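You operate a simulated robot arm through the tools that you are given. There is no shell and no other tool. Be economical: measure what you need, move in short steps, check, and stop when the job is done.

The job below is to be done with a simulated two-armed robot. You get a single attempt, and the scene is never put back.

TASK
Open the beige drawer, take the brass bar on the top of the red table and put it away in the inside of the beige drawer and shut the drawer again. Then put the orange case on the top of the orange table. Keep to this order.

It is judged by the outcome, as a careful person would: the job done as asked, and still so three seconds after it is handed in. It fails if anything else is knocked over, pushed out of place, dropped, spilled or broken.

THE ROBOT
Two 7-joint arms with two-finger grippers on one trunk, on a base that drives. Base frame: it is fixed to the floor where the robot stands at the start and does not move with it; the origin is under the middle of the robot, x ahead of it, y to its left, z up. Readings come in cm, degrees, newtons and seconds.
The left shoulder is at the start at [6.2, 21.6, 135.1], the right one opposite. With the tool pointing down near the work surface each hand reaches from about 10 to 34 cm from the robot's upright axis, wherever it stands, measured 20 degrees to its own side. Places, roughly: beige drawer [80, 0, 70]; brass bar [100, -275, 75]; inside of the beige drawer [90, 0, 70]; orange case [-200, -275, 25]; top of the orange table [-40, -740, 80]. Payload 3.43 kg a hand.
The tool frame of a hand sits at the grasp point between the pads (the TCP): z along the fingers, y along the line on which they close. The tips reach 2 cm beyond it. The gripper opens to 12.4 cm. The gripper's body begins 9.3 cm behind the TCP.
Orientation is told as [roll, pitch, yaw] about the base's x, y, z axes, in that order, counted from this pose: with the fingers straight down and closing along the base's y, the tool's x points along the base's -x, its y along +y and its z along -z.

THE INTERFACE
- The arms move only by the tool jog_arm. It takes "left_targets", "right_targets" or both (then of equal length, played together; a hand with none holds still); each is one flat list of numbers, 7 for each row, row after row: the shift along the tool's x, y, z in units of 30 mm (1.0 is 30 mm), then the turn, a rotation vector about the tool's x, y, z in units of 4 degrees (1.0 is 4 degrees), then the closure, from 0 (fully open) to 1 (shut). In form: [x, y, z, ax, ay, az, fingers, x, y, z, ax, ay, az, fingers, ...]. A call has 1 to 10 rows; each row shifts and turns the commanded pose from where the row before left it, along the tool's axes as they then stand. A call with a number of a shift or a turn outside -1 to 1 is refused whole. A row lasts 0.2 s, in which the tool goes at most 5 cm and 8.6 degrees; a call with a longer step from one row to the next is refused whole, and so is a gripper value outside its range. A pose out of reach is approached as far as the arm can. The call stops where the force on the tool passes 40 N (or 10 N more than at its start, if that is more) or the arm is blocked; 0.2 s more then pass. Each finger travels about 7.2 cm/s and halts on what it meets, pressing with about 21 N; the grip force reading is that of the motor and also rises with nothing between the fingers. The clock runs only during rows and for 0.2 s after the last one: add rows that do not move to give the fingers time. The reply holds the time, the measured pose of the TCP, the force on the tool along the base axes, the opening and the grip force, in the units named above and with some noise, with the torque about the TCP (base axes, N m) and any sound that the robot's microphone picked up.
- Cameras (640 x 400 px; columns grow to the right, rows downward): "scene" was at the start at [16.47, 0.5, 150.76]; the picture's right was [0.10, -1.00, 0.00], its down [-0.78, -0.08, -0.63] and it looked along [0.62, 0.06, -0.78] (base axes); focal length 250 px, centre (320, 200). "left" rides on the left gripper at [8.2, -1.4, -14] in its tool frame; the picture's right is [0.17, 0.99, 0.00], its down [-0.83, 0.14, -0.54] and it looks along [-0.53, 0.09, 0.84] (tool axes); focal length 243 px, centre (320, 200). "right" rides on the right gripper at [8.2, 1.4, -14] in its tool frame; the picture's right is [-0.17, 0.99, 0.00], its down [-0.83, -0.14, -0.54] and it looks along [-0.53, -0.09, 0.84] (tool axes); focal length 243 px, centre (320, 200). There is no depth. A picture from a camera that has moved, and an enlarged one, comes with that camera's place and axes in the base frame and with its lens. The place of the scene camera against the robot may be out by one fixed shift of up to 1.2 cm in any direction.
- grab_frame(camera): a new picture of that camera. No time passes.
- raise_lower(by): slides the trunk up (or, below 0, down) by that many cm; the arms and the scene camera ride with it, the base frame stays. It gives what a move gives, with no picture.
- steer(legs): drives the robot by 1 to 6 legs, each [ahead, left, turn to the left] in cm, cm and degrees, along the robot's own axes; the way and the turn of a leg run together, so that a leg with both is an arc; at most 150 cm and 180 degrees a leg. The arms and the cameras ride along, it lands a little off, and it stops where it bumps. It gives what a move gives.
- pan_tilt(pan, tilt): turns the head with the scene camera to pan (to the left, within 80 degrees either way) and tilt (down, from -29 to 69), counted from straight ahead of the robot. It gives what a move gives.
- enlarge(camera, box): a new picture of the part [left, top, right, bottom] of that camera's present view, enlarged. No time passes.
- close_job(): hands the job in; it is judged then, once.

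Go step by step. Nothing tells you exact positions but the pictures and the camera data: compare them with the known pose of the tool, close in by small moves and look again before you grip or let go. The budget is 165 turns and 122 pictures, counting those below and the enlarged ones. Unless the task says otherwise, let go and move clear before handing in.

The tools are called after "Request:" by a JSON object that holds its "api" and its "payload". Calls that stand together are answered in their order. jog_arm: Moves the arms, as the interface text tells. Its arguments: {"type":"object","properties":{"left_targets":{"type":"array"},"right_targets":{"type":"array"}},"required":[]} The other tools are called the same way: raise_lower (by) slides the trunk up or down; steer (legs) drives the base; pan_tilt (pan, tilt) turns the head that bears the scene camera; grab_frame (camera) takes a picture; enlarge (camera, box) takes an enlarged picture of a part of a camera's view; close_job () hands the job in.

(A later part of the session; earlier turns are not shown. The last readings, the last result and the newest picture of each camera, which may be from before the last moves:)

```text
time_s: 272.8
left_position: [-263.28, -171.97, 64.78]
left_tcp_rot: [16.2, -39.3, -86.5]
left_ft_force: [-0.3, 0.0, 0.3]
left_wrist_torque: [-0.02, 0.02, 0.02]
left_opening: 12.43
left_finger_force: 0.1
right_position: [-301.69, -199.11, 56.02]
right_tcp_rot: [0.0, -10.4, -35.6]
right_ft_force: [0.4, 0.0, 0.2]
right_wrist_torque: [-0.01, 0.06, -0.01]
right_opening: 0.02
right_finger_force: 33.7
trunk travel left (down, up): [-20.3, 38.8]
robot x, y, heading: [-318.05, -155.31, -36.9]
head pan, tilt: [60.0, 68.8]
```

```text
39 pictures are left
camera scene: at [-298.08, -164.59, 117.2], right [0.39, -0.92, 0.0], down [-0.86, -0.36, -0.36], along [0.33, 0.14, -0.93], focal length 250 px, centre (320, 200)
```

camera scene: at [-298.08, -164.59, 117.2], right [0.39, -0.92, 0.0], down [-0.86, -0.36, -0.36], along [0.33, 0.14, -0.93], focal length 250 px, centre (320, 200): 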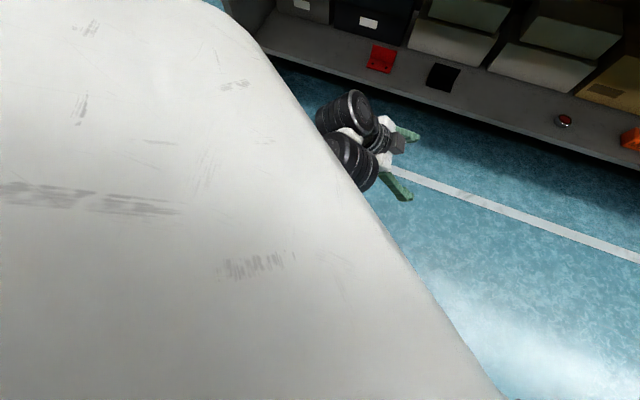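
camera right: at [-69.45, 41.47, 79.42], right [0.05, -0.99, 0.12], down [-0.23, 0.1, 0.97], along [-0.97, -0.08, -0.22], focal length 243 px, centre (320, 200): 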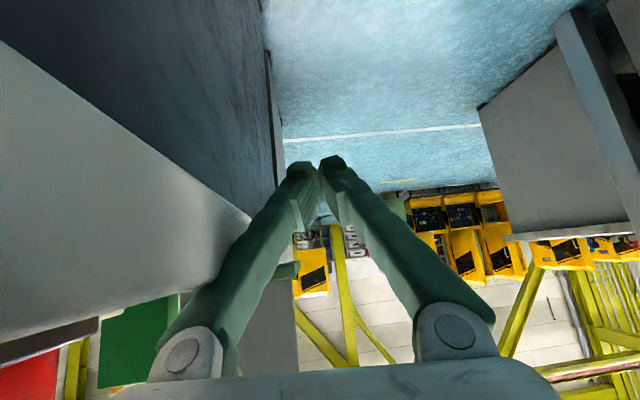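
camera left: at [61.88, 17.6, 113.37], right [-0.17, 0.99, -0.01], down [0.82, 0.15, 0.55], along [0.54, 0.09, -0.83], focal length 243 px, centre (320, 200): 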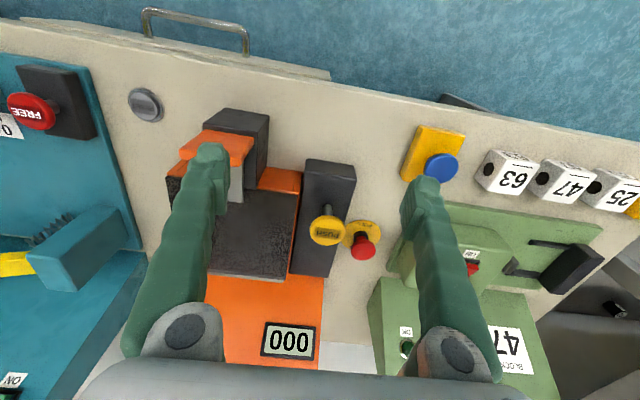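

Request:
{"api": "jog_arm", "payload": {"left_targets": [-0.5, 0, -0.6, 0, 0, 0, 0, -0.5, 0, -0.6, 0, 0, 0, 0, -0.5, 0, -0.6, 0, 0, 0, 0, 0, 0, 0, 0.8, 0, 0, 0, 0, 0, 0, 0.8, 0, 0, 0, 0, 0, 0, 0.8, 0, 0, 0, 0, 0, 0, 0.8, 0, 0, 0, 0, 0, 0, 0.8, 0, 0, 0]}}

```text
time_s: 274.6
left_position: [-264.43, -172.08, 71.72]
left_tcp_rot: [10.6, -35.0, -96.4]
left_ft_force: [0.2, 0.3, -0.3]
left_wrist_torque: [-0.06, 0.0, 0.0]
left_opening: 12.4
left_finger_force: 0.0
left hand out of reach, approached as far as the arm can: row 8
right_position: [-301.64, -199.03, 56.13]
right_tcp_rot: [0.1, -10.5, -35.6]
right_ft_force: [0.8, 0.0, -0.7]
right_wrist_torque: [-0.03, 0.04, 0.01]
right_opening: 0.0
right_finger_force: 34.6
trunk travel left (down, up): [-20.3, 38.8]
robot x, y, heading: [-317.72, -155.14, -36.9]
head pan, tilt: [60.0, 68.8]
```

Unwinding yaw to about -35° relative, then testing extension.

Request:
{"api": "jog_arm", "payload": {"left_targets": [0, 0, 0, -0.69, 0, -0.98, 0, 0, 0, 0, -0.69, 0, -0.98, 0, 0, 0, 0, -0.69, 0, -0.98, 0, 0, 0, 0, -0.69, 0, -0.98, 0, 0, 0, 0, -0.69, 0, -0.98, 0, 0, 0, 0, 0.8, 0, 0, 0, 0, 0, 0, 0.8, -0.8, 0, 0, 0, 0, 0, 0.8, -0.8, 0, 0]}}

```text
time_s: 275.1
left_position: [-261.86, -169.48, 71.43]
left_tcp_rot: [11.2, -34.6, -87.3]
left_ft_force: [-0.1, 0.3, -0.6]
left_wrist_torque: [0.02, 0.0, -0.01]
left_opening: 12.4
left_finger_force: 0.1
right_position: [-301.68, -199.0, 56.03]
right_tcp_rot: [0.1, -10.4, -35.7]
right_ft_force: [-0.2, 0.9, -0.9]
right_wrist_torque: [-0.01, 0.0, 0.0]
right_opening: 0.0
right_finger_force: 34.1
trunk travel left (down, up): [-20.3, 38.8]
robot x, y, heading: [-317.79, -154.91, -37.0]
head pan, tilt: [60.0, 68.8]
stopped in row 2 (left hand): the arm was blocked; the commanded pose is now the measured one
```

Request:
{"api": "jog_arm", "payload": {"left_targets": [0.4, 0.36, -0.28, 0, 0, 0, 0, 0.4, 0.36, -0.28, 0, 0, 0, 0, 0.4, 0.36, -0.28, 0, 0, 0, 0]}}

Request:
{"api": "pan_tilt", "payload": {"pan": 40, "tilt": 60}}

Request:
{"api": "grab_frame", "payload": {"camera": "scene"}}

Request:
{"api": "grab_frame", "payload": {"camera": "left"}}

```text
time_s: 275.9
left_position: [-260.3, -166.55, 71.58]
left_tcp_rot: [11.2, -35.0, -87.0]
left_ft_force: [0.8, 0.1, 0.4]
left_wrist_torque: [0.02, 0.01, -0.01]
left_opening: 12.41
left_finger_force: 0.1
left hand out of reach, approached as far as the arm can: row 3
right_position: [-301.74, -199.15, 56.03]
right_tcp_rot: [0.1, -10.3, -35.6]
right_ft_force: [-0.2, -0.8, 0.7]
right_wrist_torque: [0.01, 0.0, -0.03]
right_opening: 0.0
right_finger_force: 34.4
trunk travel left (down, up): [-20.3, 38.8]
robot x, y, heading: [-317.97, -155.4, -37.1]
head pan, tilt: [60.0, 68.8]
```

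```text
time_s: 276.7
left_position: [-260.27, -166.52, 71.54]
left_tcp_rot: [11.3, -34.9, -87.1]
left_ft_force: [0.1, 0.1, -0.4]
left_wrist_torque: [-0.01, -0.02, 0.03]
left_opening: 12.4
left_finger_force: 0.1
right_position: [-301.67, -199.05, 56.0]
right_tcp_rot: [0.1, -10.4, -35.6]
right_ft_force: [0.1, 0.2, -0.9]
right_wrist_torque: [0.01, 0.01, -0.03]
right_opening: 0.01
right_finger_force: 34.1
trunk travel left (down, up): [-20.3, 38.8]
robot x, y, heading: [-317.86, -154.82, -37.3]
head pan, tilt: [40.0, 60.0]
```

```text
38 pictures are left
camera scene: at [-296.59, -166.41, 118.13], right [0.05, -1.0, 0.0], down [-0.86, -0.05, -0.5], along [0.5, 0.03, -0.87], focal length 250 px, centre (320, 200)
```

scene: 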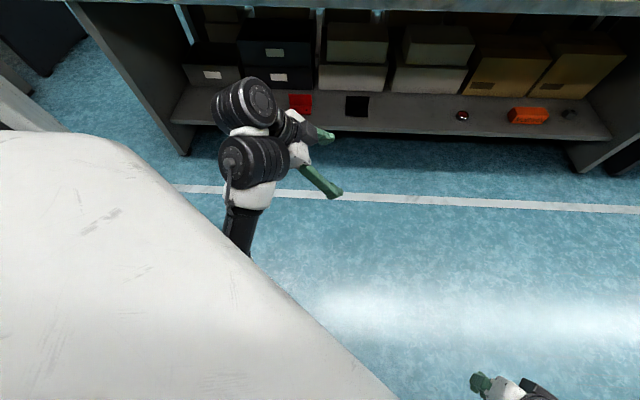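

```text
37 pictures are left
camera left: at [-264.98, -152.36, 77.9], right [0.95, 0.29, 0.06], down [0.05, -0.36, 0.93], along [0.3, -0.88, -0.36], focal length 243 px, centre (320, 200)
```

left: 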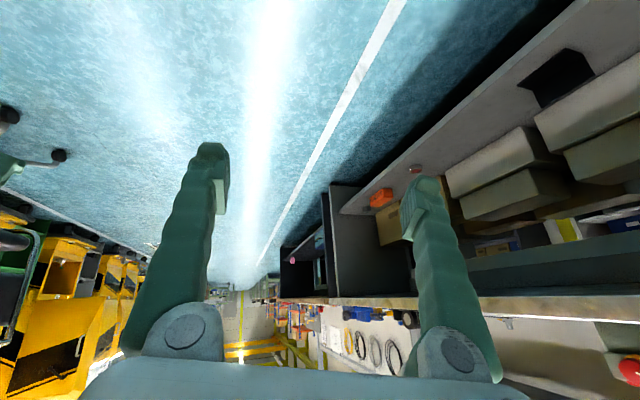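

A vertical hand yawed 90° uses the flange roll instead of wrist bend, and there its camera lies to the side. I'll tip the left hand toward vertical.

Request:
{"api": "jog_arm", "payload": {"left_targets": [0, 0, 0, 0, 0.9, 0, 0, 0, 0, 0, 0, 0.9, 0, 0, 0, 0, 0, 0, 0.9, 0, 0, 0, 0, 0, 0, 0.9, 0, 0, 0, 0, 0, 0, 0.9, 0, 0, 0, 0, 0, 0, 0.9, 0, 0, 0, 0, 0, 0, 0.9, 0, 0, 0, 0, 0, 0, 0.9, 0, 0]}}

```text
time_s: 277.2
left_position: [-260.93, -171.03, 73.12]
left_tcp_rot: [17.9, -28.9, -100.0]
left_ft_force: [-0.3, 0.0, 0.4]
left_wrist_torque: [-0.02, 0.0, -0.04]
left_opening: 12.42
left_finger_force: 0.0
left hand out of reach, approached as far as the arm can: row 1, 2
right_position: [-301.66, -198.98, 56.15]
right_tcp_rot: [0.0, -10.4, -35.5]
right_ft_force: [0.1, -0.1, -0.8]
right_wrist_torque: [-0.01, 0.02, -0.01]
right_opening: 0.0
right_finger_force: 34.7
trunk travel left (down, up): [-20.3, 38.8]
robot x, y, heading: [-317.89, -155.32, -36.8]
head pan, tilt: [40.0, 60.0]
stopped in row 2 (left hand): the arm was blocked; the commanded pose is now the measured one
```

The left arm is jammed at its limits. The right hand is already nearly vertical; I'll test yawing it with its flange instead.

Request:
{"api": "jog_arm", "payload": {"right_targets": [0, 0, 0, 0, 0, -1, 1, 0, 0, 0, 0, 0, -1, 1, 0, 0, 0, 0, 0, -1, 1, 0, 0, 0, 0, 0, -1, 1, 0, 0, 0, 0, 0, -1, 1, 0, 0, 0, 0, 0, -1, 1, 0, 0, 0, 0, 0, -1, 1, 0, 0, 0, 0, 0, -1, 1, 0, 0, 0, 0, 0, -1, 1, 0, 0, 0, 0, 0, -1, 1]}}

Request:
{"api": "jog_arm", "payload": {"right_targets": [0, 0, 0, 0, 0, -1, 1, 0, 0, 0, 0, 0, -1, 1, 0, 0, 0, 0, 0, -1, 1, 0, 0, 0, 0, 0, -1, 1, 0, 0, 0, 0, 0, -1, 1, 0, 0, 0, 0, 0, -1, 1, 0, 0, 0, 0, 0, -1, 1, 0, 0, 0, 0, 0, -1, 1, 0, 0, 0, 0, 0, -1, 1, 0, 0, 0, 0, 0, -1, 1]}}

```text
time_s: 279.4
left_position: [-261.14, -171.07, 73.2]
left_tcp_rot: [17.8, -28.8, -99.9]
left_ft_force: [-0.2, -0.2, 0.5]
left_wrist_torque: [0.0, 0.04, -0.02]
left_opening: 12.41
left_finger_force: 0.0
right_position: [-301.78, -199.1, 56.0]
right_tcp_rot: [-6.6, -7.9, 4.9]
right_ft_force: [-0.2, -0.9, 0.1]
right_wrist_torque: [-0.03, 0.0, -0.01]
right_opening: 0.03
right_finger_force: 34.5
trunk travel left (down, up): [-20.3, 38.8]
robot x, y, heading: [-317.66, -155.16, -36.9]
head pan, tilt: [40.0, 60.0]
```

```text
time_s: 281.6
left_position: [-261.03, -171.02, 73.2]
left_tcp_rot: [17.9, -28.9, -100.0]
left_ft_force: [0.2, -0.4, -0.6]
left_wrist_torque: [0.0, 0.01, -0.01]
left_opening: 12.37
left_finger_force: 0.0
right_position: [-301.72, -199.09, 56.03]
right_tcp_rot: [-10.2, -2.0, 44.6]
right_ft_force: [0.8, -0.7, -0.9]
right_wrist_torque: [0.0, 0.0, -0.02]
right_opening: 0.0
right_finger_force: 33.9
trunk travel left (down, up): [-20.3, 38.8]
robot x, y, heading: [-317.78, -155.14, -37.0]
head pan, tilt: [40.0, 60.0]
```

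The right hand yaws freely. I'll remove its 10° forward tilt and test extending it forward.

Request:
{"api": "jog_arm", "payload": {"right_targets": [0, 0, 0, -0.8, 0, 0, 1, 0, 0, 0, -0.8, 0, 0, 1, -0.13, -0.9, 0, -0.8, 0, 0, 1, -0.13, -0.9, 0, 0, 0, 0, 1, -0.13, -0.9, 0, 0, 0, 0, 1, -0.13, -0.9, 0, 0, 0, 0, 1, -0.13, -0.9, 0, 0, 0, 0, 1, -0.13, -0.9, 0, 0, 0, 0, 1]}}

```text
time_s: 283.4
left_position: [-261.05, -171.05, 73.23]
left_tcp_rot: [17.8, -28.7, -99.8]
left_ft_force: [-0.9, 0.1, 0.6]
left_wrist_torque: [-0.03, -0.02, 0.02]
left_opening: 12.42
left_finger_force: 0.0
right_position: [-291.63, -208.4, 54.6]
right_tcp_rot: [-0.7, -1.9, 44.5]
right_ft_force: [-0.5, -0.1, 0.3]
right_wrist_torque: [-0.02, -0.04, 0.02]
right_opening: 0.0
right_finger_force: 34.6
right hand out of reach, approached as far as the arm can: row 3, 4
trunk travel left (down, up): [-20.3, 38.8]
robot x, y, heading: [-318.11, -155.42, -36.9]
head pan, tilt: [40.0, 60.0]
```

Request:
{"api": "jog_arm", "payload": {"right_targets": [-0.13, -0.9, 0, 0, 0, 0, 1, -0.13, -0.9, 0, 0, 0, 0, 1, -0.13, -0.9, 0, 0, 0, 0, 1, -0.13, -0.9, 0.2, 0, 0, 0, 1, -0.13, -0.9, 0.2, 0, 0, 0, 1]}}

Request:
{"api": "pan_tilt", "payload": {"pan": -10, "tilt": 55}}

Request:
{"api": "grab_frame", "payload": {"camera": "scene"}}

```text
time_s: 284.6
left_position: [-260.92, -171.17, 73.24]
left_tcp_rot: [17.8, -28.8, -99.9]
left_ft_force: [0.1, -0.7, 0.2]
left_wrist_torque: [0.01, 0.0, -0.01]
left_opening: 12.4
left_finger_force: 0.1
right_position: [-280.93, -216.68, 53.67]
right_tcp_rot: [-0.5, -2.0, 44.5]
right_ft_force: [0.7, -0.1, -0.4]
right_wrist_torque: [0.03, 0.03, 0.01]
right_opening: 0.0
right_finger_force: 34.5
trunk travel left (down, up): [-20.3, 38.8]
robot x, y, heading: [-318.05, -155.37, -37.0]
head pan, tilt: [40.0, 60.0]
```

```text
time_s: 285.8
left_position: [-260.99, -171.07, 73.24]
left_tcp_rot: [17.8, -28.9, -100.0]
left_ft_force: [0.2, 0.3, 0.4]
left_wrist_torque: [0.03, 0.01, 0.02]
left_opening: 12.39
left_finger_force: 0.1
right_position: [-281.02, -216.52, 53.77]
right_tcp_rot: [-0.5, -1.9, 44.6]
right_ft_force: [0.1, 0.1, 0.2]
right_wrist_torque: [0.01, -0.02, 0.01]
right_opening: 0.01
right_finger_force: 34.3
trunk travel left (down, up): [-20.3, 38.8]
robot x, y, heading: [-318.18, -155.22, -36.6]
head pan, tilt: [-10.0, 55.0]
```

```text
36 pictures are left
camera scene: at [-298.32, -172.05, 118.74], right [-0.73, -0.68, 0.0], down [-0.56, 0.6, -0.57], along [0.39, -0.42, -0.82], focal length 250 px, centre (320, 200)
```

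scene: 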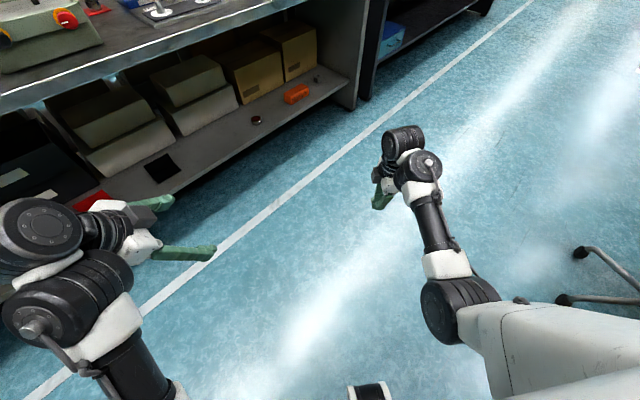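

The right arm now reaches about 67 cm ahead with a vertical hand. Next I'll retract the left hand so it stays clear of the bench.

Request:
{"api": "jog_arm", "payload": {"left_targets": [0.35, -0.8, -0.2, 0, 0, 0, 0, 0.35, -0.8, -0.2, 0, 0, 0, 0, 0.35, -0.8, -0.2, 0, 0, 0, 0, 0.35, -0.8, -0.2, 0, 0, 0, 0, 0.35, -0.8, -0.2, 0, 0, 0, 0, 0.35, -0.8, -0.2, 0, 0, 0, 0, 0.35, -0.8, -0.2, 0, 0, 0, 0]}}

```text
time_s: 286.6
left_position: [-261.74, -165.49, 71.01]
left_tcp_rot: [24.4, -20.7, -104.0]
left_ft_force: [-0.7, -0.1, 0.1]
left_wrist_torque: [0.0, -0.01, 0.01]
left_opening: 12.39
left_finger_force: 0.1
left hand out of reach, approached as far as the arm can: row 2, 3
right_position: [-280.93, -216.52, 53.59]
right_tcp_rot: [-0.6, -2.0, 44.6]
right_ft_force: [-0.4, 0.8, -0.4]
right_wrist_torque: [-0.03, 0.01, -0.01]
right_opening: 0.0
right_finger_force: 34.6
trunk travel left (down, up): [-20.3, 38.8]
robot x, y, heading: [-317.88, -155.26, -37.2]
head pan, tilt: [-10.0, 55.0]
stopped in row 3 (left hand): the arm was blocked; the commanded pose is now the measured one
```

Request:
{"api": "jog_arm", "payload": {"left_targets": [0, 0, 0, -0.39, 0.43, -0.945, 0, 0, 0, 0, -0.39, 0.43, -0.945, 0, 0, 0, 0, -0.39, 0.43, -0.945, 0, 0, 0, 0, -0.39, 0.43, -0.945, 0, 0, 0, 0, -0.39, 0.43, -0.945, 0, 0, 0, 0, -0.39, 0.43, -0.945, 0, 0, 0, 0, -0.39, 0.43, -0.945, 0, 0, 0, 0, -0.39, 0.43, -0.945, 0, 0, 0, 0, -0.39, 0.43, -0.945, 0, 0, 0, 0, -0.39, 0.43, -0.945, 0]}}

```text
time_s: 287.8
left_position: [-261.6, -165.61, 71.18]
left_tcp_rot: [24.8, -20.8, -82.3]
left_ft_force: [2.3, -5.9, -4.6]
left_wrist_torque: [0.09, -0.27, 0.34]
left_opening: 12.39
left_finger_force: 0.1
right_position: [-280.89, -216.54, 53.74]
right_tcp_rot: [-0.6, -1.8, 44.5]
right_ft_force: [0.1, -0.1, -0.1]
right_wrist_torque: [-0.01, 0.04, 0.01]
right_opening: 0.0
right_finger_force: 34.0
trunk travel left (down, up): [-20.3, 38.8]
robot x, y, heading: [-317.78, -155.27, -36.8]
head pan, tilt: [-10.0, 55.0]
stopped in row 6 (left hand): the force on the tool passed its limit at 93 N (the readings are from after the stop); the commanded pose is now the measured one
```

Request:
{"api": "jog_arm", "payload": {"left_targets": [0, 0, 0, 0, -1, 0, 0, 0, 0, 0, 0, -1, 0, 0, 0, 0, 0, 0, -1, 0, 0, 0, 0, 0, 0, -1, 0, 0, 0, 0, 0, 0, -1, 0, 0, 0, 0, 0, 0, -1, 0, 0, 0, 0, 0, -0.6, 0, -0.8, 0, 0, 0, 0, -0.6, 0, -0.8, 0, 0, 0, 0, -0.6, 0, -0.8, 0, 0, 0, 0, -0.6, 0, -0.8, 0]}}

```text
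time_s: 289.7
left_position: [-256.84, -164.27, 71.35]
left_tcp_rot: [38.7, -31.0, -96.5]
left_ft_force: [-0.2, 0.2, 0.4]
left_wrist_torque: [0.0, -0.01, 0.0]
left_opening: 12.4
left_finger_force: 0.1
left hand out of reach, approached as far as the arm can: row 1, 2, 3, 5, 6, 7
right_position: [-280.93, -216.42, 53.66]
right_tcp_rot: [-0.6, -1.9, 44.6]
right_ft_force: [-0.2, -0.4, -0.8]
right_wrist_torque: [0.0, 0.04, 0.02]
right_opening: 0.0
right_finger_force: 34.1
trunk travel left (down, up): [-20.3, 38.8]
robot x, y, heading: [-318.02, -155.09, -36.7]
head pan, tilt: [-10.0, 55.0]
stopped in row 9 (left hand): the arm was blocked; the commanded pose is now the measured one
```

The left hand is now pointing forward but twisted about its own axis by about 48°. I'll untwist it, then retract.

Request:
{"api": "jog_arm", "payload": {"left_targets": [0, 0, 0, 0, 0, -1, 0, 0, 0, 0, 0, 0, -1, 0, 0, 0, 0, 0, 0, -1, 0, 0, 0, 0, 0, 0, -1, 0, 0, 0, 0, 0, 0, -1, 0, 0, 0, 0, 0, 0, -1, 0, 0, 0, 0, 0, 0, -1, 0, 0, 0, 0, 0, 0, -1, 0, 0, 0, 0, 0, 0, -1, 0, 0, 0, 0, 0, 0, -1, 0]}}

```text
time_s: 291.9
left_position: [-256.83, -164.33, 71.19]
left_tcp_rot: [6.2, -47.5, -47.7]
left_ft_force: [-0.4, 0.1, -0.1]
left_wrist_torque: [0.01, -0.03, 0.0]
left_opening: 12.41
left_finger_force: 0.2
right_position: [-280.87, -216.63, 53.62]
right_tcp_rot: [-0.6, -1.9, 44.6]
right_ft_force: [-0.5, 0.4, -0.1]
right_wrist_torque: [0.01, -0.02, 0.0]
right_opening: 0.0
right_finger_force: 34.4
trunk travel left (down, up): [-20.3, 38.8]
robot x, y, heading: [-317.92, -154.98, -36.9]
head pan, tilt: [-10.0, 55.0]
```

Request:
{"api": "jog_arm", "payload": {"left_targets": [0.63, 0, -0.7, 0, 0.8, 0, 0, 0.68, 0, -0.65, 0, 0.8, 0, 0, 0.72, 0, -0.6, 0, 0.8, 0, 0, 0.76, 0, -0.56, 0, 0.8, 0, 0, 0.79, 0, -0.5, 0, 0.8, 0, 0, 0.82, 0, -0.46, 0, 0.8, 0, 0, 0.85, 0, -0.4, 0, 0.8, 0, 0, 0.87, 0, -0.35, 0, 0.8, 0, 0, 0.89, 0, -0.3, 0, 0.8, 0, 0]}}

```text
time_s: 293.9
left_position: [-265.53, -152.48, 60.58]
left_tcp_rot: [4.8, -18.7, -44.8]
left_ft_force: [-0.3, 1.0, 0.0]
left_wrist_torque: [0.03, 0.03, 0.01]
left_opening: 12.38
left_finger_force: 0.0
left hand out of reach, approached as far as the arm can: row 1, 2, 3, 4, 5, 6, 7, 8, 9
right_position: [-280.86, -216.46, 53.72]
right_tcp_rot: [-0.6, -1.9, 44.6]
right_ft_force: [0.0, 0.2, -0.5]
right_wrist_torque: [0.0, 0.0, 0.01]
right_opening: 0.01
right_finger_force: 34.2
trunk travel left (down, up): [-20.3, 38.8]
robot x, y, heading: [-317.85, -155.13, -36.8]
head pan, tilt: [-10.0, 55.0]
```

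Both arms are in good poses now. I'll turn to heading 12° and slide along to face the case, keeping the hands outside the bench.

Request:
{"api": "steer", "payload": {"legs": [[0, 0, 49], [0, -106, 0]]}}

Request:
{"api": "pan_tilt", "payload": {"pan": -5, "tilt": 45}}

Request:
{"api": "grab_frame", "payload": {"camera": "scene"}}

Request:
{"api": "grab_frame", "payload": {"camera": "right"}}

```text
time_s: 311.2
left_position: [-263.29, -216.04, 60.53]
left_tcp_rot: [4.6, -18.9, 4.9]
left_ft_force: [0.1, 0.1, 0.7]
left_wrist_torque: [-0.05, 0.04, -0.01]
left_opening: 12.41
left_finger_force: 0.0
right_position: [-224.5, -269.21, 53.57]
right_tcp_rot: [-0.6, -1.9, 94.3]
right_ft_force: [-0.3, -0.7, 0.4]
right_wrist_torque: [-0.04, -0.02, -0.02]
right_opening: 0.02
right_finger_force: 34.4
trunk travel left (down, up): [-20.3, 38.8]
robot x, y, heading: [-294.88, -258.15, 12.8]
head pan, tilt: [-10.0, 55.0]
```

```text
time_s: 311.9
left_position: [-263.24, -216.22, 60.54]
left_tcp_rot: [4.7, -18.8, 4.8]
left_ft_force: [-1.4, -0.5, 0.6]
left_wrist_torque: [-0.02, 0.0, 0.02]
left_opening: 12.41
left_finger_force: 0.1
right_position: [-224.42, -269.21, 53.77]
right_tcp_rot: [-0.6, -1.8, 94.3]
right_ft_force: [-0.1, 0.3, -0.7]
right_wrist_torque: [0.02, 0.01, 0.04]
right_opening: 0.0
right_finger_force: 34.3
trunk travel left (down, up): [-20.3, 38.8]
robot x, y, heading: [-295.03, -257.89, 12.6]
head pan, tilt: [-5.0, 45.0]
```

```text
35 pictures are left
camera scene: at [-269.13, -252.71, 120.08], right [0.14, -0.99, 0.0], down [-0.7, -0.1, -0.71], along [0.7, 0.1, -0.71], focal length 250 px, centre (320, 200)
```

scene: 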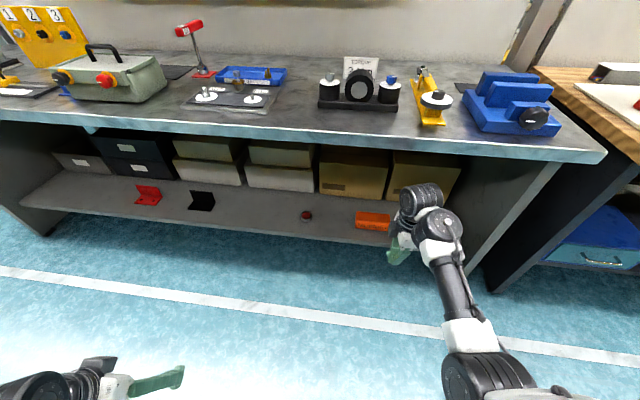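

```text
34 pictures are left
camera right: at [-225.39, -278.0, 67.44], right [-1.0, 0.09, 0.0], down [0.07, 0.82, 0.57], along [0.06, 0.56, -0.82], focal length 243 px, centre (320, 200)
```

right: 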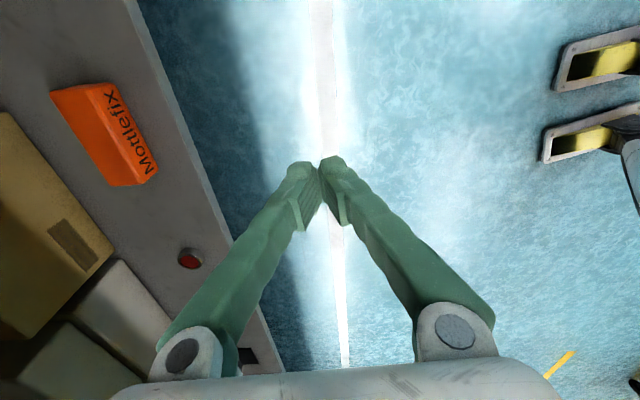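

The case's base is at about z 25, top 31, centre [-189, -267.3]. I'll lower the trunk, open the right fingers, then move in under the bench top above the case.

Request:
{"api": "raise_lower", "payload": {"by": -13}}

Request:
{"api": "jog_arm", "payload": {"right_targets": [0, 0, 0, 0, 0, 0.9, 0.25, 0, 0, 0, 0, 0, 0, 0.25, 0, 0, 0, 0, 0, 0, 0.25, 0, 0, 0, 0, 0, 0, 0.25]}}

```text
time_s: 313.5
left_position: [-264.25, -216.34, 43.66]
left_tcp_rot: [3.7, -12.8, 5.1]
left_ft_force: [0.7, 0.4, -0.2]
left_wrist_torque: [-0.02, -0.01, -0.03]
left_opening: 12.42
left_finger_force: 0.1
right_position: [-224.55, -269.22, 40.78]
right_tcp_rot: [-0.7, -1.9, 94.3]
right_ft_force: [-0.5, 0.6, 0.1]
right_wrist_torque: [-0.01, 0.0, -0.02]
right_opening: 0.02
right_finger_force: 34.0
trunk travel left (down, up): [-7.3, 51.8]
robot x, y, heading: [-295.41, -257.72, 12.7]
head pan, tilt: [-5.0, 45.0]
```

```text
time_s: 314.5
left_position: [-264.2, -216.25, 43.52]
left_tcp_rot: [3.9, -12.7, 5.1]
left_ft_force: [0.3, 0.3, 0.3]
left_wrist_torque: [-0.01, 0.0, 0.03]
left_opening: 12.42
left_finger_force: 0.1
right_position: [-224.48, -269.28, 40.66]
right_tcp_rot: [-0.5, -1.8, 90.7]
right_ft_force: [0.1, 1.0, 0.6]
right_wrist_torque: [-0.02, -0.02, -0.01]
right_opening: 9.31
right_finger_force: 0.0
trunk travel left (down, up): [-7.3, 51.8]
robot x, y, heading: [-295.28, -257.6, 12.9]
head pan, tilt: [-5.0, 45.0]
```

Request:
{"api": "steer", "payload": {"legs": [[19.7, -3.5, 0]]}}

Request:
{"api": "grab_frame", "payload": {"camera": "right"}}

Request:
{"api": "grab_frame", "payload": {"camera": "scene"}}

```text
time_s: 316.4
left_position: [-243.81, -215.13, 43.7]
left_tcp_rot: [3.8, -12.7, 5.3]
left_ft_force: [0.1, 0.3, -0.4]
left_wrist_torque: [0.01, 0.02, -0.01]
left_opening: 12.42
left_finger_force: 0.0
right_position: [-204.04, -267.88, 40.65]
right_tcp_rot: [-0.6, -1.9, 90.9]
right_ft_force: [0.5, 0.1, 0.0]
right_wrist_torque: [-0.01, 0.01, 0.03]
right_opening: 9.32
right_finger_force: 0.0
trunk travel left (down, up): [-7.3, 51.8]
robot x, y, heading: [-274.76, -256.7, 12.6]
head pan, tilt: [-5.0, 45.0]
```

```text
33 pictures are left
camera right: at [-205.45, -276.51, 54.4], right [-0.99, 0.15, 0.0], down [0.12, 0.81, 0.57], along [0.09, 0.56, -0.82], focal length 243 px, centre (320, 200)
```

right: 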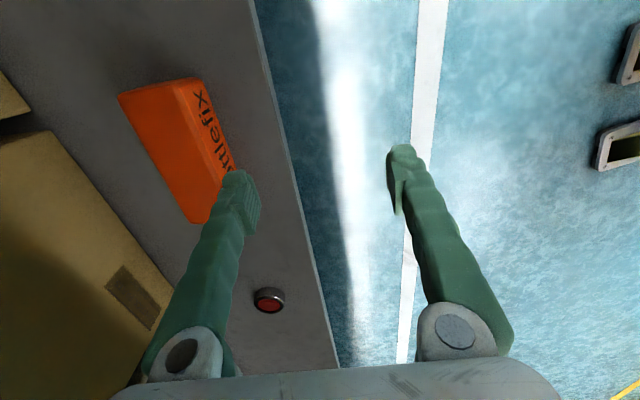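

```text
32 pictures are left
camera scene: at [-243.86, -250.35, 105.13], right [0.14, -0.99, 0.0], down [-0.7, -0.1, -0.71], along [0.7, 0.1, -0.71], focal length 250 px, centre (320, 200)
```

scene: 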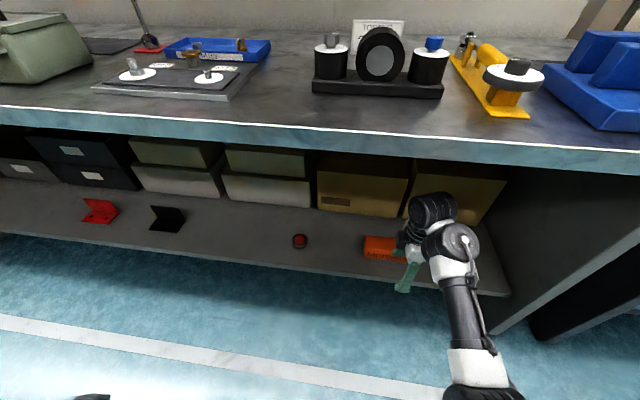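

Request:
{"api": "steer", "payload": {"legs": [[11.8, -2.1, 0]]}}

Request:
{"api": "grab_frame", "payload": {"camera": "right"}}

```text
time_s: 317.7
left_position: [-232.18, -214.5, 43.63]
left_tcp_rot: [3.7, -12.8, 5.3]
left_ft_force: [-0.7, 0.0, -0.6]
left_wrist_torque: [0.02, 0.01, -0.01]
left_opening: 12.39
left_finger_force: 0.1
right_position: [-192.31, -267.38, 40.77]
right_tcp_rot: [-0.4, -2.0, 90.9]
right_ft_force: [0.2, 0.1, 0.6]
right_wrist_torque: [0.01, 0.02, 0.03]
right_opening: 9.33
right_finger_force: 0.1
trunk travel left (down, up): [-7.3, 51.8]
robot x, y, heading: [-263.1, -255.93, 13.0]
head pan, tilt: [-5.0, 45.0]
```

```text
31 pictures are left
camera right: at [-193.66, -276.03, 54.39], right [-0.99, 0.15, 0.0], down [0.12, 0.81, 0.57], along [0.09, 0.56, -0.82], focal length 243 px, centre (320, 200)
```

right: 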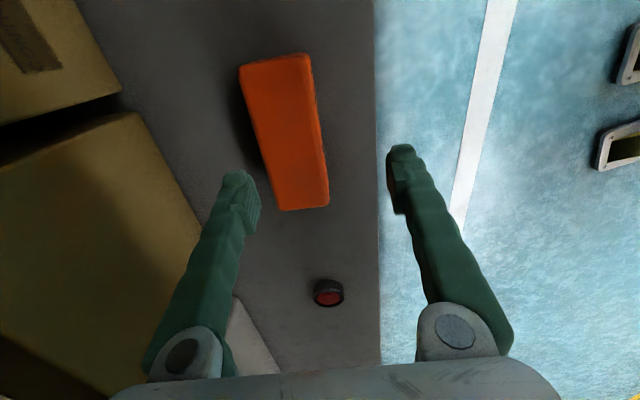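

Aligned with the case's axis. Shifting 3.3 cm forward and lowering to straddle it.

Request:
{"api": "jog_arm", "payload": {"right_targets": [0, -0.55, 0, 0, 0, 0, 0.25, 0, -0.55, 0, 0, 0, 0, 0.25, 0, 0, 0.6, 0, 0, 0, 0.25, 0, 0, 0.6, 0, 0, 0, 0.25, 0, 0, 0.6, 0, 0, 0, 0.25, 0, 0, 0.5, 0, 0, 0, 0.25]}}

Request:
{"api": "grab_frame", "payload": {"camera": "right"}}

```text
time_s: 319.1
left_position: [-232.07, -214.59, 43.54]
left_tcp_rot: [3.8, -12.7, 5.3]
left_ft_force: [-0.2, -0.1, 0.1]
left_wrist_torque: [0.01, 0.04, -0.02]
left_opening: 12.38
left_finger_force: 0.1
right_position: [-188.89, -267.04, 33.74]
right_tcp_rot: [-0.5, -1.9, 90.9]
right_ft_force: [-0.3, 0.8, -0.8]
right_wrist_torque: [-0.02, -0.01, -0.03]
right_opening: 9.3
right_finger_force: 0.1
trunk travel left (down, up): [-7.3, 51.8]
robot x, y, heading: [-263.22, -256.08, 13.2]
head pan, tilt: [-5.0, 45.0]
```

```text
30 pictures are left
camera right: at [-190.33, -275.76, 47.51], right [-0.99, 0.15, 0.0], down [0.12, 0.81, 0.57], along [0.09, 0.56, -0.82], focal length 243 px, centre (320, 200)
```

right: 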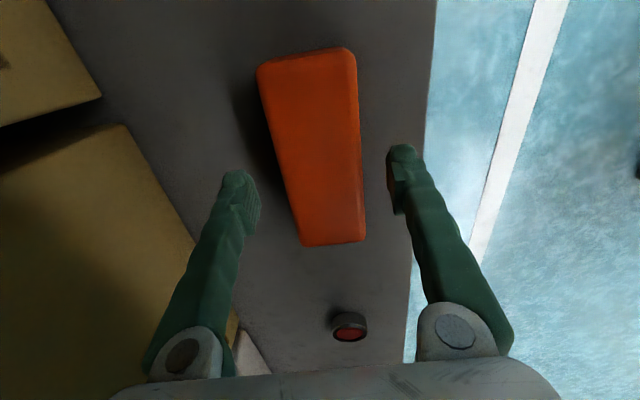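

Request:
{"api": "jog_arm", "payload": {"right_targets": [0, 0, 0.5, 0, 0, 0, 0.25, 0, 0, 0.5, 0, 0, 0, 0.25, 0, 0, 0.4, 0, 0, 0, 0.25, 0, 0, 0.3, 0, 0, 0, 0.25, 0, 0, 0, 0, 0, 0, 0.25]}}

Request:
{"api": "grab_frame", "payload": {"camera": "right"}}

```text
time_s: 320.3
left_position: [-232.28, -214.48, 43.68]
left_tcp_rot: [3.9, -12.7, 5.2]
left_ft_force: [-0.2, 0.2, -0.5]
left_wrist_torque: [0.03, 0.01, 0.0]
left_opening: 12.41
left_finger_force: 0.1
right_position: [-188.85, -266.87, 28.73]
right_tcp_rot: [-0.5, -1.9, 90.9]
right_ft_force: [0.1, -0.1, -0.6]
right_wrist_torque: [0.0, -0.01, -0.02]
right_opening: 9.32
right_finger_force: 0.1
trunk travel left (down, up): [-7.3, 51.8]
robot x, y, heading: [-263.15, -256.18, 13.0]
head pan, tilt: [-5.0, 45.0]
```

```text
29 pictures are left
camera right: at [-190.29, -275.62, 42.42], right [-0.99, 0.15, 0.0], down [0.12, 0.81, 0.57], along [0.09, 0.56, -0.82], focal length 243 px, centre (320, 200)
```

right: 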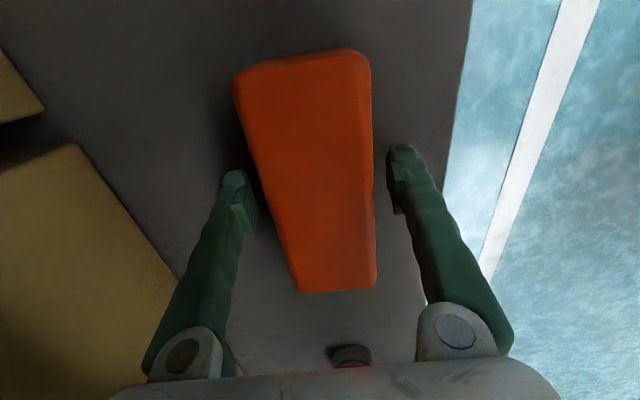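

Straddled. Closing and lifting a few centimetres.

Request:
{"api": "jog_arm", "payload": {"right_targets": [0, 0, 0, 0, 0, 0, 0.4, 0, 0, 0, 0, 0, 0, 0.5, 0, 0, 0, 0, 0, 0, 0.6, 0, 0, 0, 0, 0, 0, 0.8, 0, 0, 0, 0, 0, 0, 1, 0, 0, 0, 0, 0, 0, 1, 0, 0, 0, 0, 0, 0, 1]}}

Request:
{"api": "jog_arm", "payload": {"right_targets": [0, 0, -0.2, 0, 0, 0, 1, 0, 0, -0.4, 0, 0, 0, 1, 0, 0, -0.4, 0, 0, 0, 1, 0, 0, -0.3, 0, 0, 0, 1, 0, 0, 0, 0, 0, 0, 1]}}

Request:
{"api": "grab_frame", "payload": {"camera": "right"}}

```text
time_s: 321.9
left_position: [-232.14, -214.64, 43.69]
left_tcp_rot: [3.8, -12.7, 5.4]
left_ft_force: [-0.1, 0.2, -0.4]
left_wrist_torque: [0.01, 0.0, -0.02]
left_opening: 12.39
left_finger_force: 0.1
right_position: [-188.83, -266.87, 28.8]
right_tcp_rot: [-0.5, -1.8, 90.9]
right_ft_force: [-1.8, -0.6, -0.3]
right_wrist_torque: [0.0, 0.08, -0.06]
right_opening: 6.43
right_finger_force: 20.8
trunk travel left (down, up): [-7.3, 51.8]
robot x, y, heading: [-263.19, -256.33, 12.9]
head pan, tilt: [-5.0, 45.0]
```

```text
time_s: 323.1
left_position: [-232.08, -214.52, 43.65]
left_tcp_rot: [3.8, -12.7, 5.3]
left_ft_force: [-0.3, 0.1, -0.7]
left_wrist_torque: [-0.02, -0.01, 0.0]
left_opening: 12.4
left_finger_force: 0.1
right_position: [-188.88, -267.03, 32.56]
right_tcp_rot: [-0.4, -1.9, 90.8]
right_ft_force: [0.1, 0.6, -6.9]
right_wrist_torque: [0.03, -0.01, -0.01]
right_opening: 6.42
right_finger_force: 21.2
trunk travel left (down, up): [-7.3, 51.8]
robot x, y, heading: [-262.82, -255.83, 12.9]
head pan, tilt: [-5.0, 45.0]
```

```text
28 pictures are left
camera right: at [-190.28, -275.75, 46.21], right [-0.99, 0.15, 0.0], down [0.12, 0.81, 0.57], along [0.09, 0.56, -0.82], focal length 243 px, centre (320, 200)
```

right: 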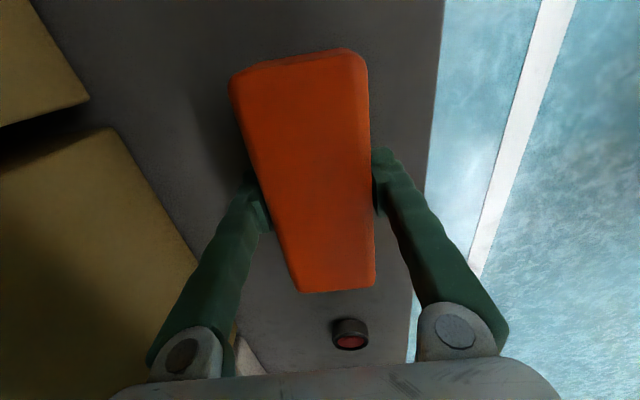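

The case is held (6.9 N, balanced). I'll lift a bit more and back straight out from under the bench.

Request:
{"api": "jog_arm", "payload": {"right_targets": [0, 0, -0.5, 0, 0, 0, 1, 0, 0, -0.5, 0, 0, 0, 1, 0, 0, -0.4, 0, 0, 0, 1]}}

Request:
{"api": "steer", "payload": {"legs": [[-36, 8.2, 0]]}}

Request:
{"api": "pan_tilt", "payload": {"pan": -75, "tilt": 8}}

Request:
{"api": "grab_frame", "payload": {"camera": "scene"}}

```text
time_s: 323.9
left_position: [-232.2, -214.51, 43.64]
left_tcp_rot: [3.8, -12.6, 5.4]
left_ft_force: [-0.4, 0.1, 0.6]
left_wrist_torque: [-0.02, -0.04, 0.0]
left_opening: 12.4
left_finger_force: 0.0
right_position: [-189.13, -267.11, 36.75]
right_tcp_rot: [-0.4, -1.9, 90.9]
right_ft_force: [0.4, -1.0, -5.6]
right_wrist_torque: [-0.01, 0.02, -0.02]
right_opening: 6.42
right_finger_force: 21.4
trunk travel left (down, up): [-7.3, 51.8]
robot x, y, heading: [-262.76, -256.04, 13.1]
head pan, tilt: [-5.0, 45.0]
```

```text
time_s: 326.7
left_position: [-269.0, -214.58, 43.59]
left_tcp_rot: [3.8, -12.7, 5.0]
left_ft_force: [-0.5, 0.4, -0.2]
left_wrist_torque: [0.0, 0.01, 0.03]
left_opening: 12.4
left_finger_force: 0.0
right_position: [-226.12, -267.36, 36.83]
right_tcp_rot: [-0.5, -1.9, 90.8]
right_ft_force: [1.0, -0.1, -6.0]
right_wrist_torque: [0.01, -0.01, -0.05]
right_opening: 6.41
right_finger_force: 21.2
trunk travel left (down, up): [-7.3, 51.8]
robot x, y, heading: [-300.46, -256.1, 12.7]
head pan, tilt: [-5.0, 45.0]
```

```text
time_s: 328.1
left_position: [-269.02, -214.62, 43.64]
left_tcp_rot: [3.8, -12.7, 5.1]
left_ft_force: [-0.9, 0.7, 1.1]
left_wrist_torque: [0.0, 0.0, 0.02]
left_opening: 12.38
left_finger_force: 0.1
right_position: [-226.16, -267.39, 36.76]
right_tcp_rot: [-0.4, -1.9, 90.7]
right_ft_force: [0.7, 0.3, -5.9]
right_wrist_torque: [0.03, -0.04, -0.02]
right_opening: 6.42
right_finger_force: 20.5
trunk travel left (down, up): [-7.3, 51.8]
robot x, y, heading: [-299.99, -256.06, 12.8]
head pan, tilt: [-75.0, 8.0]
```

```text
27 pictures are left
camera scene: at [-272.8, -259.25, 110.94], right [-0.88, -0.47, 0.0], down [-0.07, 0.12, -0.99], along [0.46, -0.88, -0.14], focal length 250 px, centre (320, 200)
```

scene: 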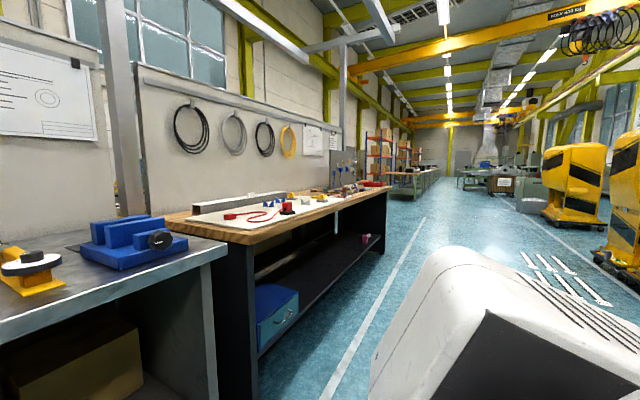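

The case is out from under the bench. The wooden bench ends at y≈-516 and the area beyond is open, so I'll go that way to the orange table. First I'll step north of the chair, turn to face -y, then move on.

Request:
{"api": "steer", "payload": {"legs": [[12, 55, 0], [0, 0, -102.8], [0, 15, 0]]}}

Request:
{"api": "raise_lower", "payload": {"by": 40}}

Request:
{"api": "pan_tilt", "payload": {"pan": -10, "tilt": 30}}

Request:
{"api": "grab_frame", "payload": {"camera": "scene"}}

```text
time_s: 344.2
left_position: [-252.19, -238.81, 43.77]
left_tcp_rot: [3.8, -12.7, -97.7]
left_ft_force: [0.3, 0.4, -0.9]
left_wrist_torque: [-0.01, 0.02, 0.01]
left_opening: 12.37
left_finger_force: 0.1
right_position: [-313.24, -268.74, 36.74]
right_tcp_rot: [-0.4, -1.9, -12.2]
right_ft_force: [-0.6, -0.7, -5.3]
right_wrist_torque: [-0.01, 0.02, 0.02]
right_opening: 6.42
right_finger_force: 21.7
trunk travel left (down, up): [-7.3, 51.8]
robot x, y, heading: [-286.05, -199.33, -89.9]
head pan, tilt: [-75.0, 8.0]
```

```text
time_s: 348.0
left_position: [-252.34, -238.76, 83.57]
left_tcp_rot: [3.7, -12.6, -97.7]
left_ft_force: [0.1, 0.0, -0.8]
left_wrist_torque: [0.01, -0.02, 0.01]
left_opening: 12.39
left_finger_force: 0.1
right_position: [-313.28, -268.74, 76.67]
right_tcp_rot: [-0.5, -1.9, -12.1]
right_ft_force: [0.0, -0.2, -6.6]
right_wrist_torque: [0.01, 0.0, -0.03]
right_opening: 6.42
right_finger_force: 21.6
trunk travel left (down, up): [-47.3, 11.8]
robot x, y, heading: [-285.82, -199.47, -89.9]
head pan, tilt: [-75.0, 8.0]
```

```text
time_s: 349.4
left_position: [-252.28, -238.79, 83.58]
left_tcp_rot: [3.7, -12.7, -97.8]
left_ft_force: [-0.5, -0.1, 0.5]
left_wrist_torque: [0.0, 0.0, -0.02]
left_opening: 12.41
left_finger_force: 0.0
right_position: [-313.27, -268.85, 76.71]
right_tcp_rot: [-0.5, -1.8, -12.2]
right_ft_force: [0.0, 0.1, -5.9]
right_wrist_torque: [0.04, 0.04, -0.02]
right_opening: 6.44
right_finger_force: 21.7
trunk travel left (down, up): [-47.3, 11.8]
robot x, y, heading: [-285.86, -199.16, -90.2]
head pan, tilt: [-10.0, 30.0]
```

```text
26 pictures are left
camera scene: at [-287.9, -219.41, 150.44], right [-0.98, 0.18, 0.0], down [0.09, 0.49, -0.87], along [-0.15, -0.85, -0.5], focal length 250 px, centre (320, 200)
```

scene: 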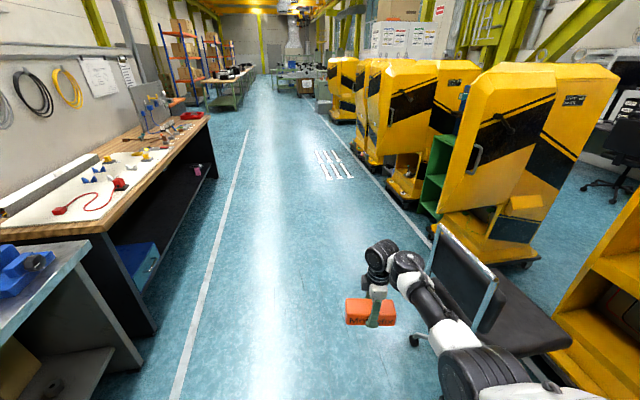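

The chair is close on the right (x≈-360); I'll shift 10 cm left and drive south between chair and benches.

Request:
{"api": "steer", "payload": {"legs": [[0, 10, 0], [145, 0, 0], [140, -8, 0]]}}

Request:
{"api": "pan_tilt", "payload": {"pan": 40, "tilt": 20}}

Request:
{"api": "grab_frame", "payload": {"camera": "scene"}}

```text
time_s: 368.3
left_position: [-249.4, -526.18, 83.69]
left_tcp_rot: [3.7, -12.6, -97.6]
left_ft_force: [0.2, -1.0, -0.5]
left_wrist_torque: [-0.02, -0.02, 0.02]
left_opening: 12.42
left_finger_force: 0.0
right_position: [-310.06, -556.4, 76.68]
right_tcp_rot: [-0.3, -1.9, -12.0]
right_ft_force: [-0.2, 0.2, -5.7]
right_wrist_torque: [0.01, 0.0, -0.01]
right_opening: 6.42
right_finger_force: 21.8
trunk travel left (down, up): [-47.3, 11.8]
robot x, y, heading: [-282.94, -486.71, -89.9]
head pan, tilt: [-10.0, 30.0]
```

```text
time_s: 369.5
left_position: [-249.27, -526.19, 83.54]
left_tcp_rot: [3.8, -12.7, -97.5]
left_ft_force: [-0.3, -0.4, -0.8]
left_wrist_torque: [-0.03, 0.02, -0.04]
left_opening: 12.38
left_finger_force: 0.0
right_position: [-310.12, -556.4, 76.76]
right_tcp_rot: [-0.4, -1.9, -12.2]
right_ft_force: [-0.9, 0.2, -5.7]
right_wrist_torque: [0.04, 0.0, -0.02]
right_opening: 6.4
right_finger_force: 20.9
trunk travel left (down, up): [-47.3, 11.8]
robot x, y, heading: [-282.91, -487.06, -89.8]
head pan, tilt: [40.0, 20.0]
```

```text
25 pictures are left
camera scene: at [-277.35, -505.17, 152.04], right [-0.77, -0.64, 0.0], down [-0.22, 0.26, -0.94], along [0.6, -0.72, -0.34], focal length 250 px, centre (320, 200)
```

scene: 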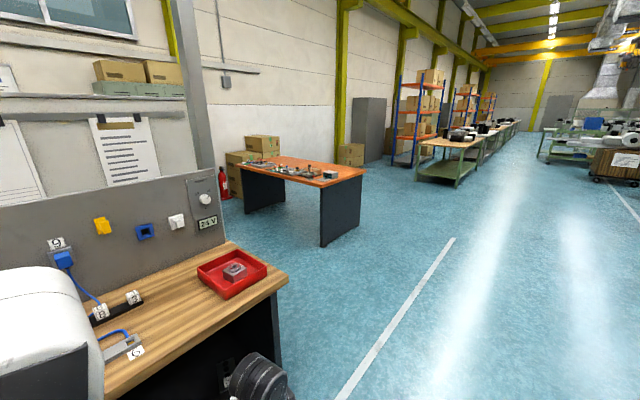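

The orange table stands ahead-left (about x -130…25, y -770…-686) with items on it. Zooming to find a free spot.

Request:
{"api": "enlarge", "payload": {"camera": "scene", "box": [230, 140, 390, 240]}}

```text
4.00 times, centred on (310, 190) of scene
camera zoom: at [-277.35, -505.17, 152.04], right [-0.77, -0.64, 0.0], down [-0.22, 0.26, -0.94], along [0.6, -0.72, -0.34], focal length 1002 px, centre (360, 240)
```

zoom: 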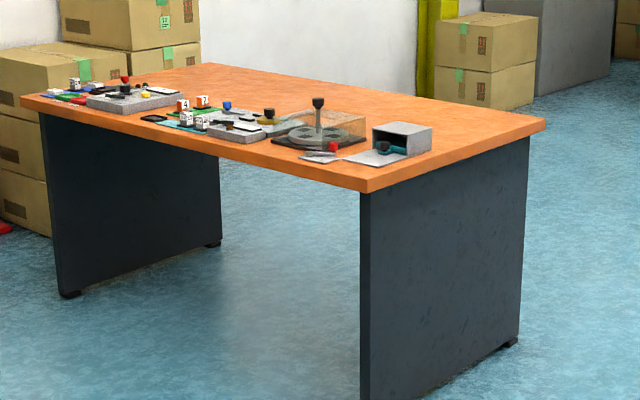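

The south-west part of the table (about [-110, -754]) is free. I'll drive on, turn to face +x at the table's west end, and raise the trunk.

Request:
{"api": "raise_lower", "payload": {"by": 11.5}}

Request:
{"api": "steer", "payload": {"legs": [[140, 0, 0], [42, 0, 0], [0, 0, 90], [0, -56, 0]]}}

Request:
{"api": "pan_tilt", "payload": {"pan": -10, "tilt": 30}}

Request:
{"api": "grab_frame", "payload": {"camera": "scene"}}

```text
time_s: 371.0
left_position: [-249.29, -526.17, 94.98]
left_tcp_rot: [3.8, -12.6, -97.6]
left_ft_force: [0.6, -0.4, -0.5]
left_wrist_torque: [-0.03, -0.02, 0.01]
left_opening: 12.41
left_finger_force: 0.1
right_position: [-310.12, -558.37, 92.44]
right_tcp_rot: [-3.9, -2.6, -11.9]
right_ft_force: [0.1, 0.8, -7.5]
right_wrist_torque: [0.01, 0.02, -0.02]
right_opening: 6.43
right_finger_force: 21.4
trunk travel left (down, up): [-58.8, 0.3]
robot x, y, heading: [-282.72, -486.6, -89.8]
head pan, tilt: [40.0, 20.0]
```

```text
time_s: 395.3
left_position: [-244.71, -691.12, 95.13]
left_tcp_rot: [3.8, -12.7, -5.8]
left_ft_force: [0.5, -0.2, 0.1]
left_wrist_torque: [-0.01, 0.0, -0.01]
left_opening: 12.42
left_finger_force: 0.0
right_position: [-210.7, -750.96, 92.66]
right_tcp_rot: [-4.3, -2.7, 79.9]
right_ft_force: [0.2, -0.8, -5.4]
right_wrist_torque: [0.01, 0.02, -0.02]
right_opening: 6.42
right_finger_force: 21.3
trunk travel left (down, up): [-58.8, 0.3]
robot x, y, heading: [-283.37, -725.89, 1.8]
head pan, tilt: [40.0, 20.0]
```

```text
time_s: 396.4
left_position: [-244.8, -691.14, 95.13]
left_tcp_rot: [3.9, -12.7, -5.7]
left_ft_force: [-0.4, 0.2, -0.7]
left_wrist_torque: [0.0, 0.02, 0.0]
left_opening: 12.38
left_finger_force: 0.0
right_position: [-210.55, -750.91, 92.63]
right_tcp_rot: [-4.2, -2.6, 79.8]
right_ft_force: [0.8, -0.8, -5.7]
right_wrist_torque: [-0.02, -0.02, -0.01]
right_opening: 6.43
right_finger_force: 20.6
trunk travel left (down, up): [-58.8, 0.3]
robot x, y, heading: [-282.91, -726.12, 1.7]
head pan, tilt: [-10.0, 30.0]
```

```text
23 pictures are left
camera scene: at [-273.48, -727.41, 163.52], right [-0.14, -0.99, 0.0], down [-0.5, 0.07, -0.87], along [0.86, -0.12, -0.5], focal length 250 px, centre (320, 200)
```

scene: 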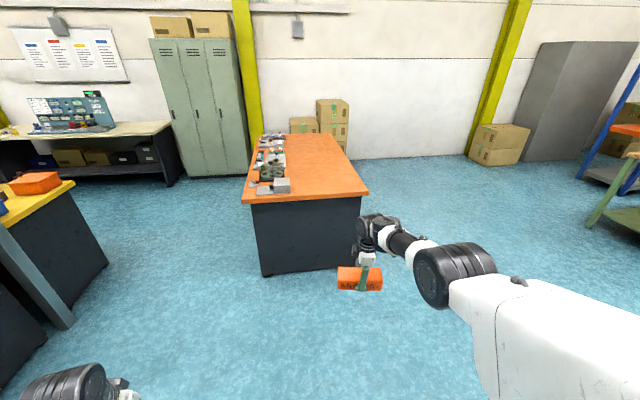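

The table's west edge is at x≈-126, y -697…-782, with its items at y>-730. Driving closer, aiming at y≈-757.

Request:
{"api": "steer", "payload": {"legs": [[60, -8, -1.5]]}}

Request:
{"api": "grab_frame", "payload": {"camera": "scene"}}

Request:
{"api": "grab_frame", "payload": {"camera": "right"}}

```text
time_s: 400.6
left_position: [-183.56, -699.39, 95.16]
left_tcp_rot: [3.9, -12.7, -7.7]
left_ft_force: [0.0, 1.0, 0.2]
left_wrist_torque: [-0.02, 0.01, 0.01]
left_opening: 12.42
left_finger_force: 0.1
right_position: [-151.41, -760.22, 92.71]
right_tcp_rot: [-4.2, -2.7, 78.0]
right_ft_force: [0.3, -0.6, -5.7]
right_wrist_torque: [-0.02, 0.0, -0.01]
right_opening: 6.42
right_finger_force: 20.7
trunk travel left (down, up): [-58.8, 0.3]
robot x, y, heading: [-222.85, -732.79, 0.0]
head pan, tilt: [-10.0, 30.0]
```

```text
22 pictures are left
camera scene: at [-213.43, -734.73, 163.52], right [-0.17, -0.98, 0.0], down [-0.49, 0.09, -0.87], along [0.85, -0.15, -0.5], focal length 250 px, centre (320, 200)
```

scene: 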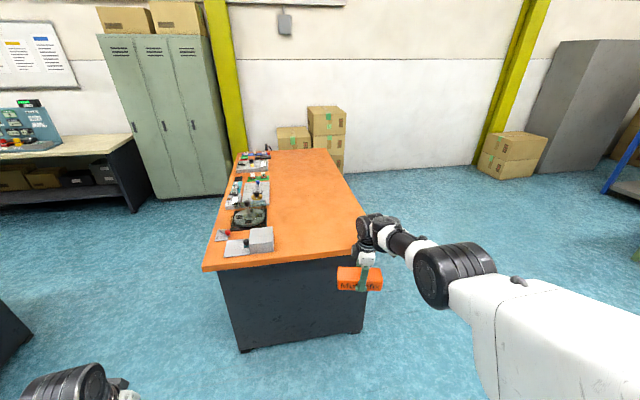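

```text
21 pictures are left
camera right: at [-155.56, -768.46, 106.17], right [-0.93, 0.37, -0.06], down [0.26, 0.77, 0.59], along [0.27, 0.53, -0.81], focal length 243 px, centre (320, 200)
```

right: 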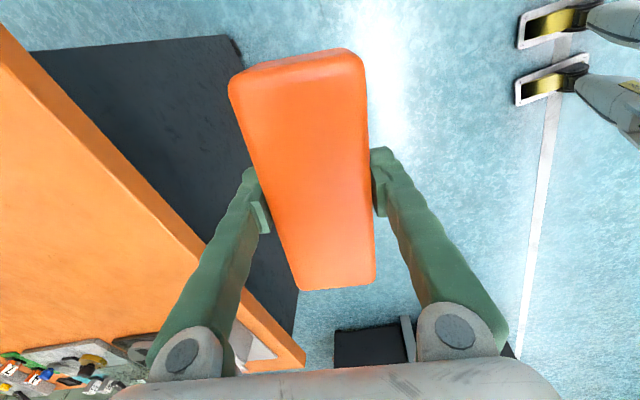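

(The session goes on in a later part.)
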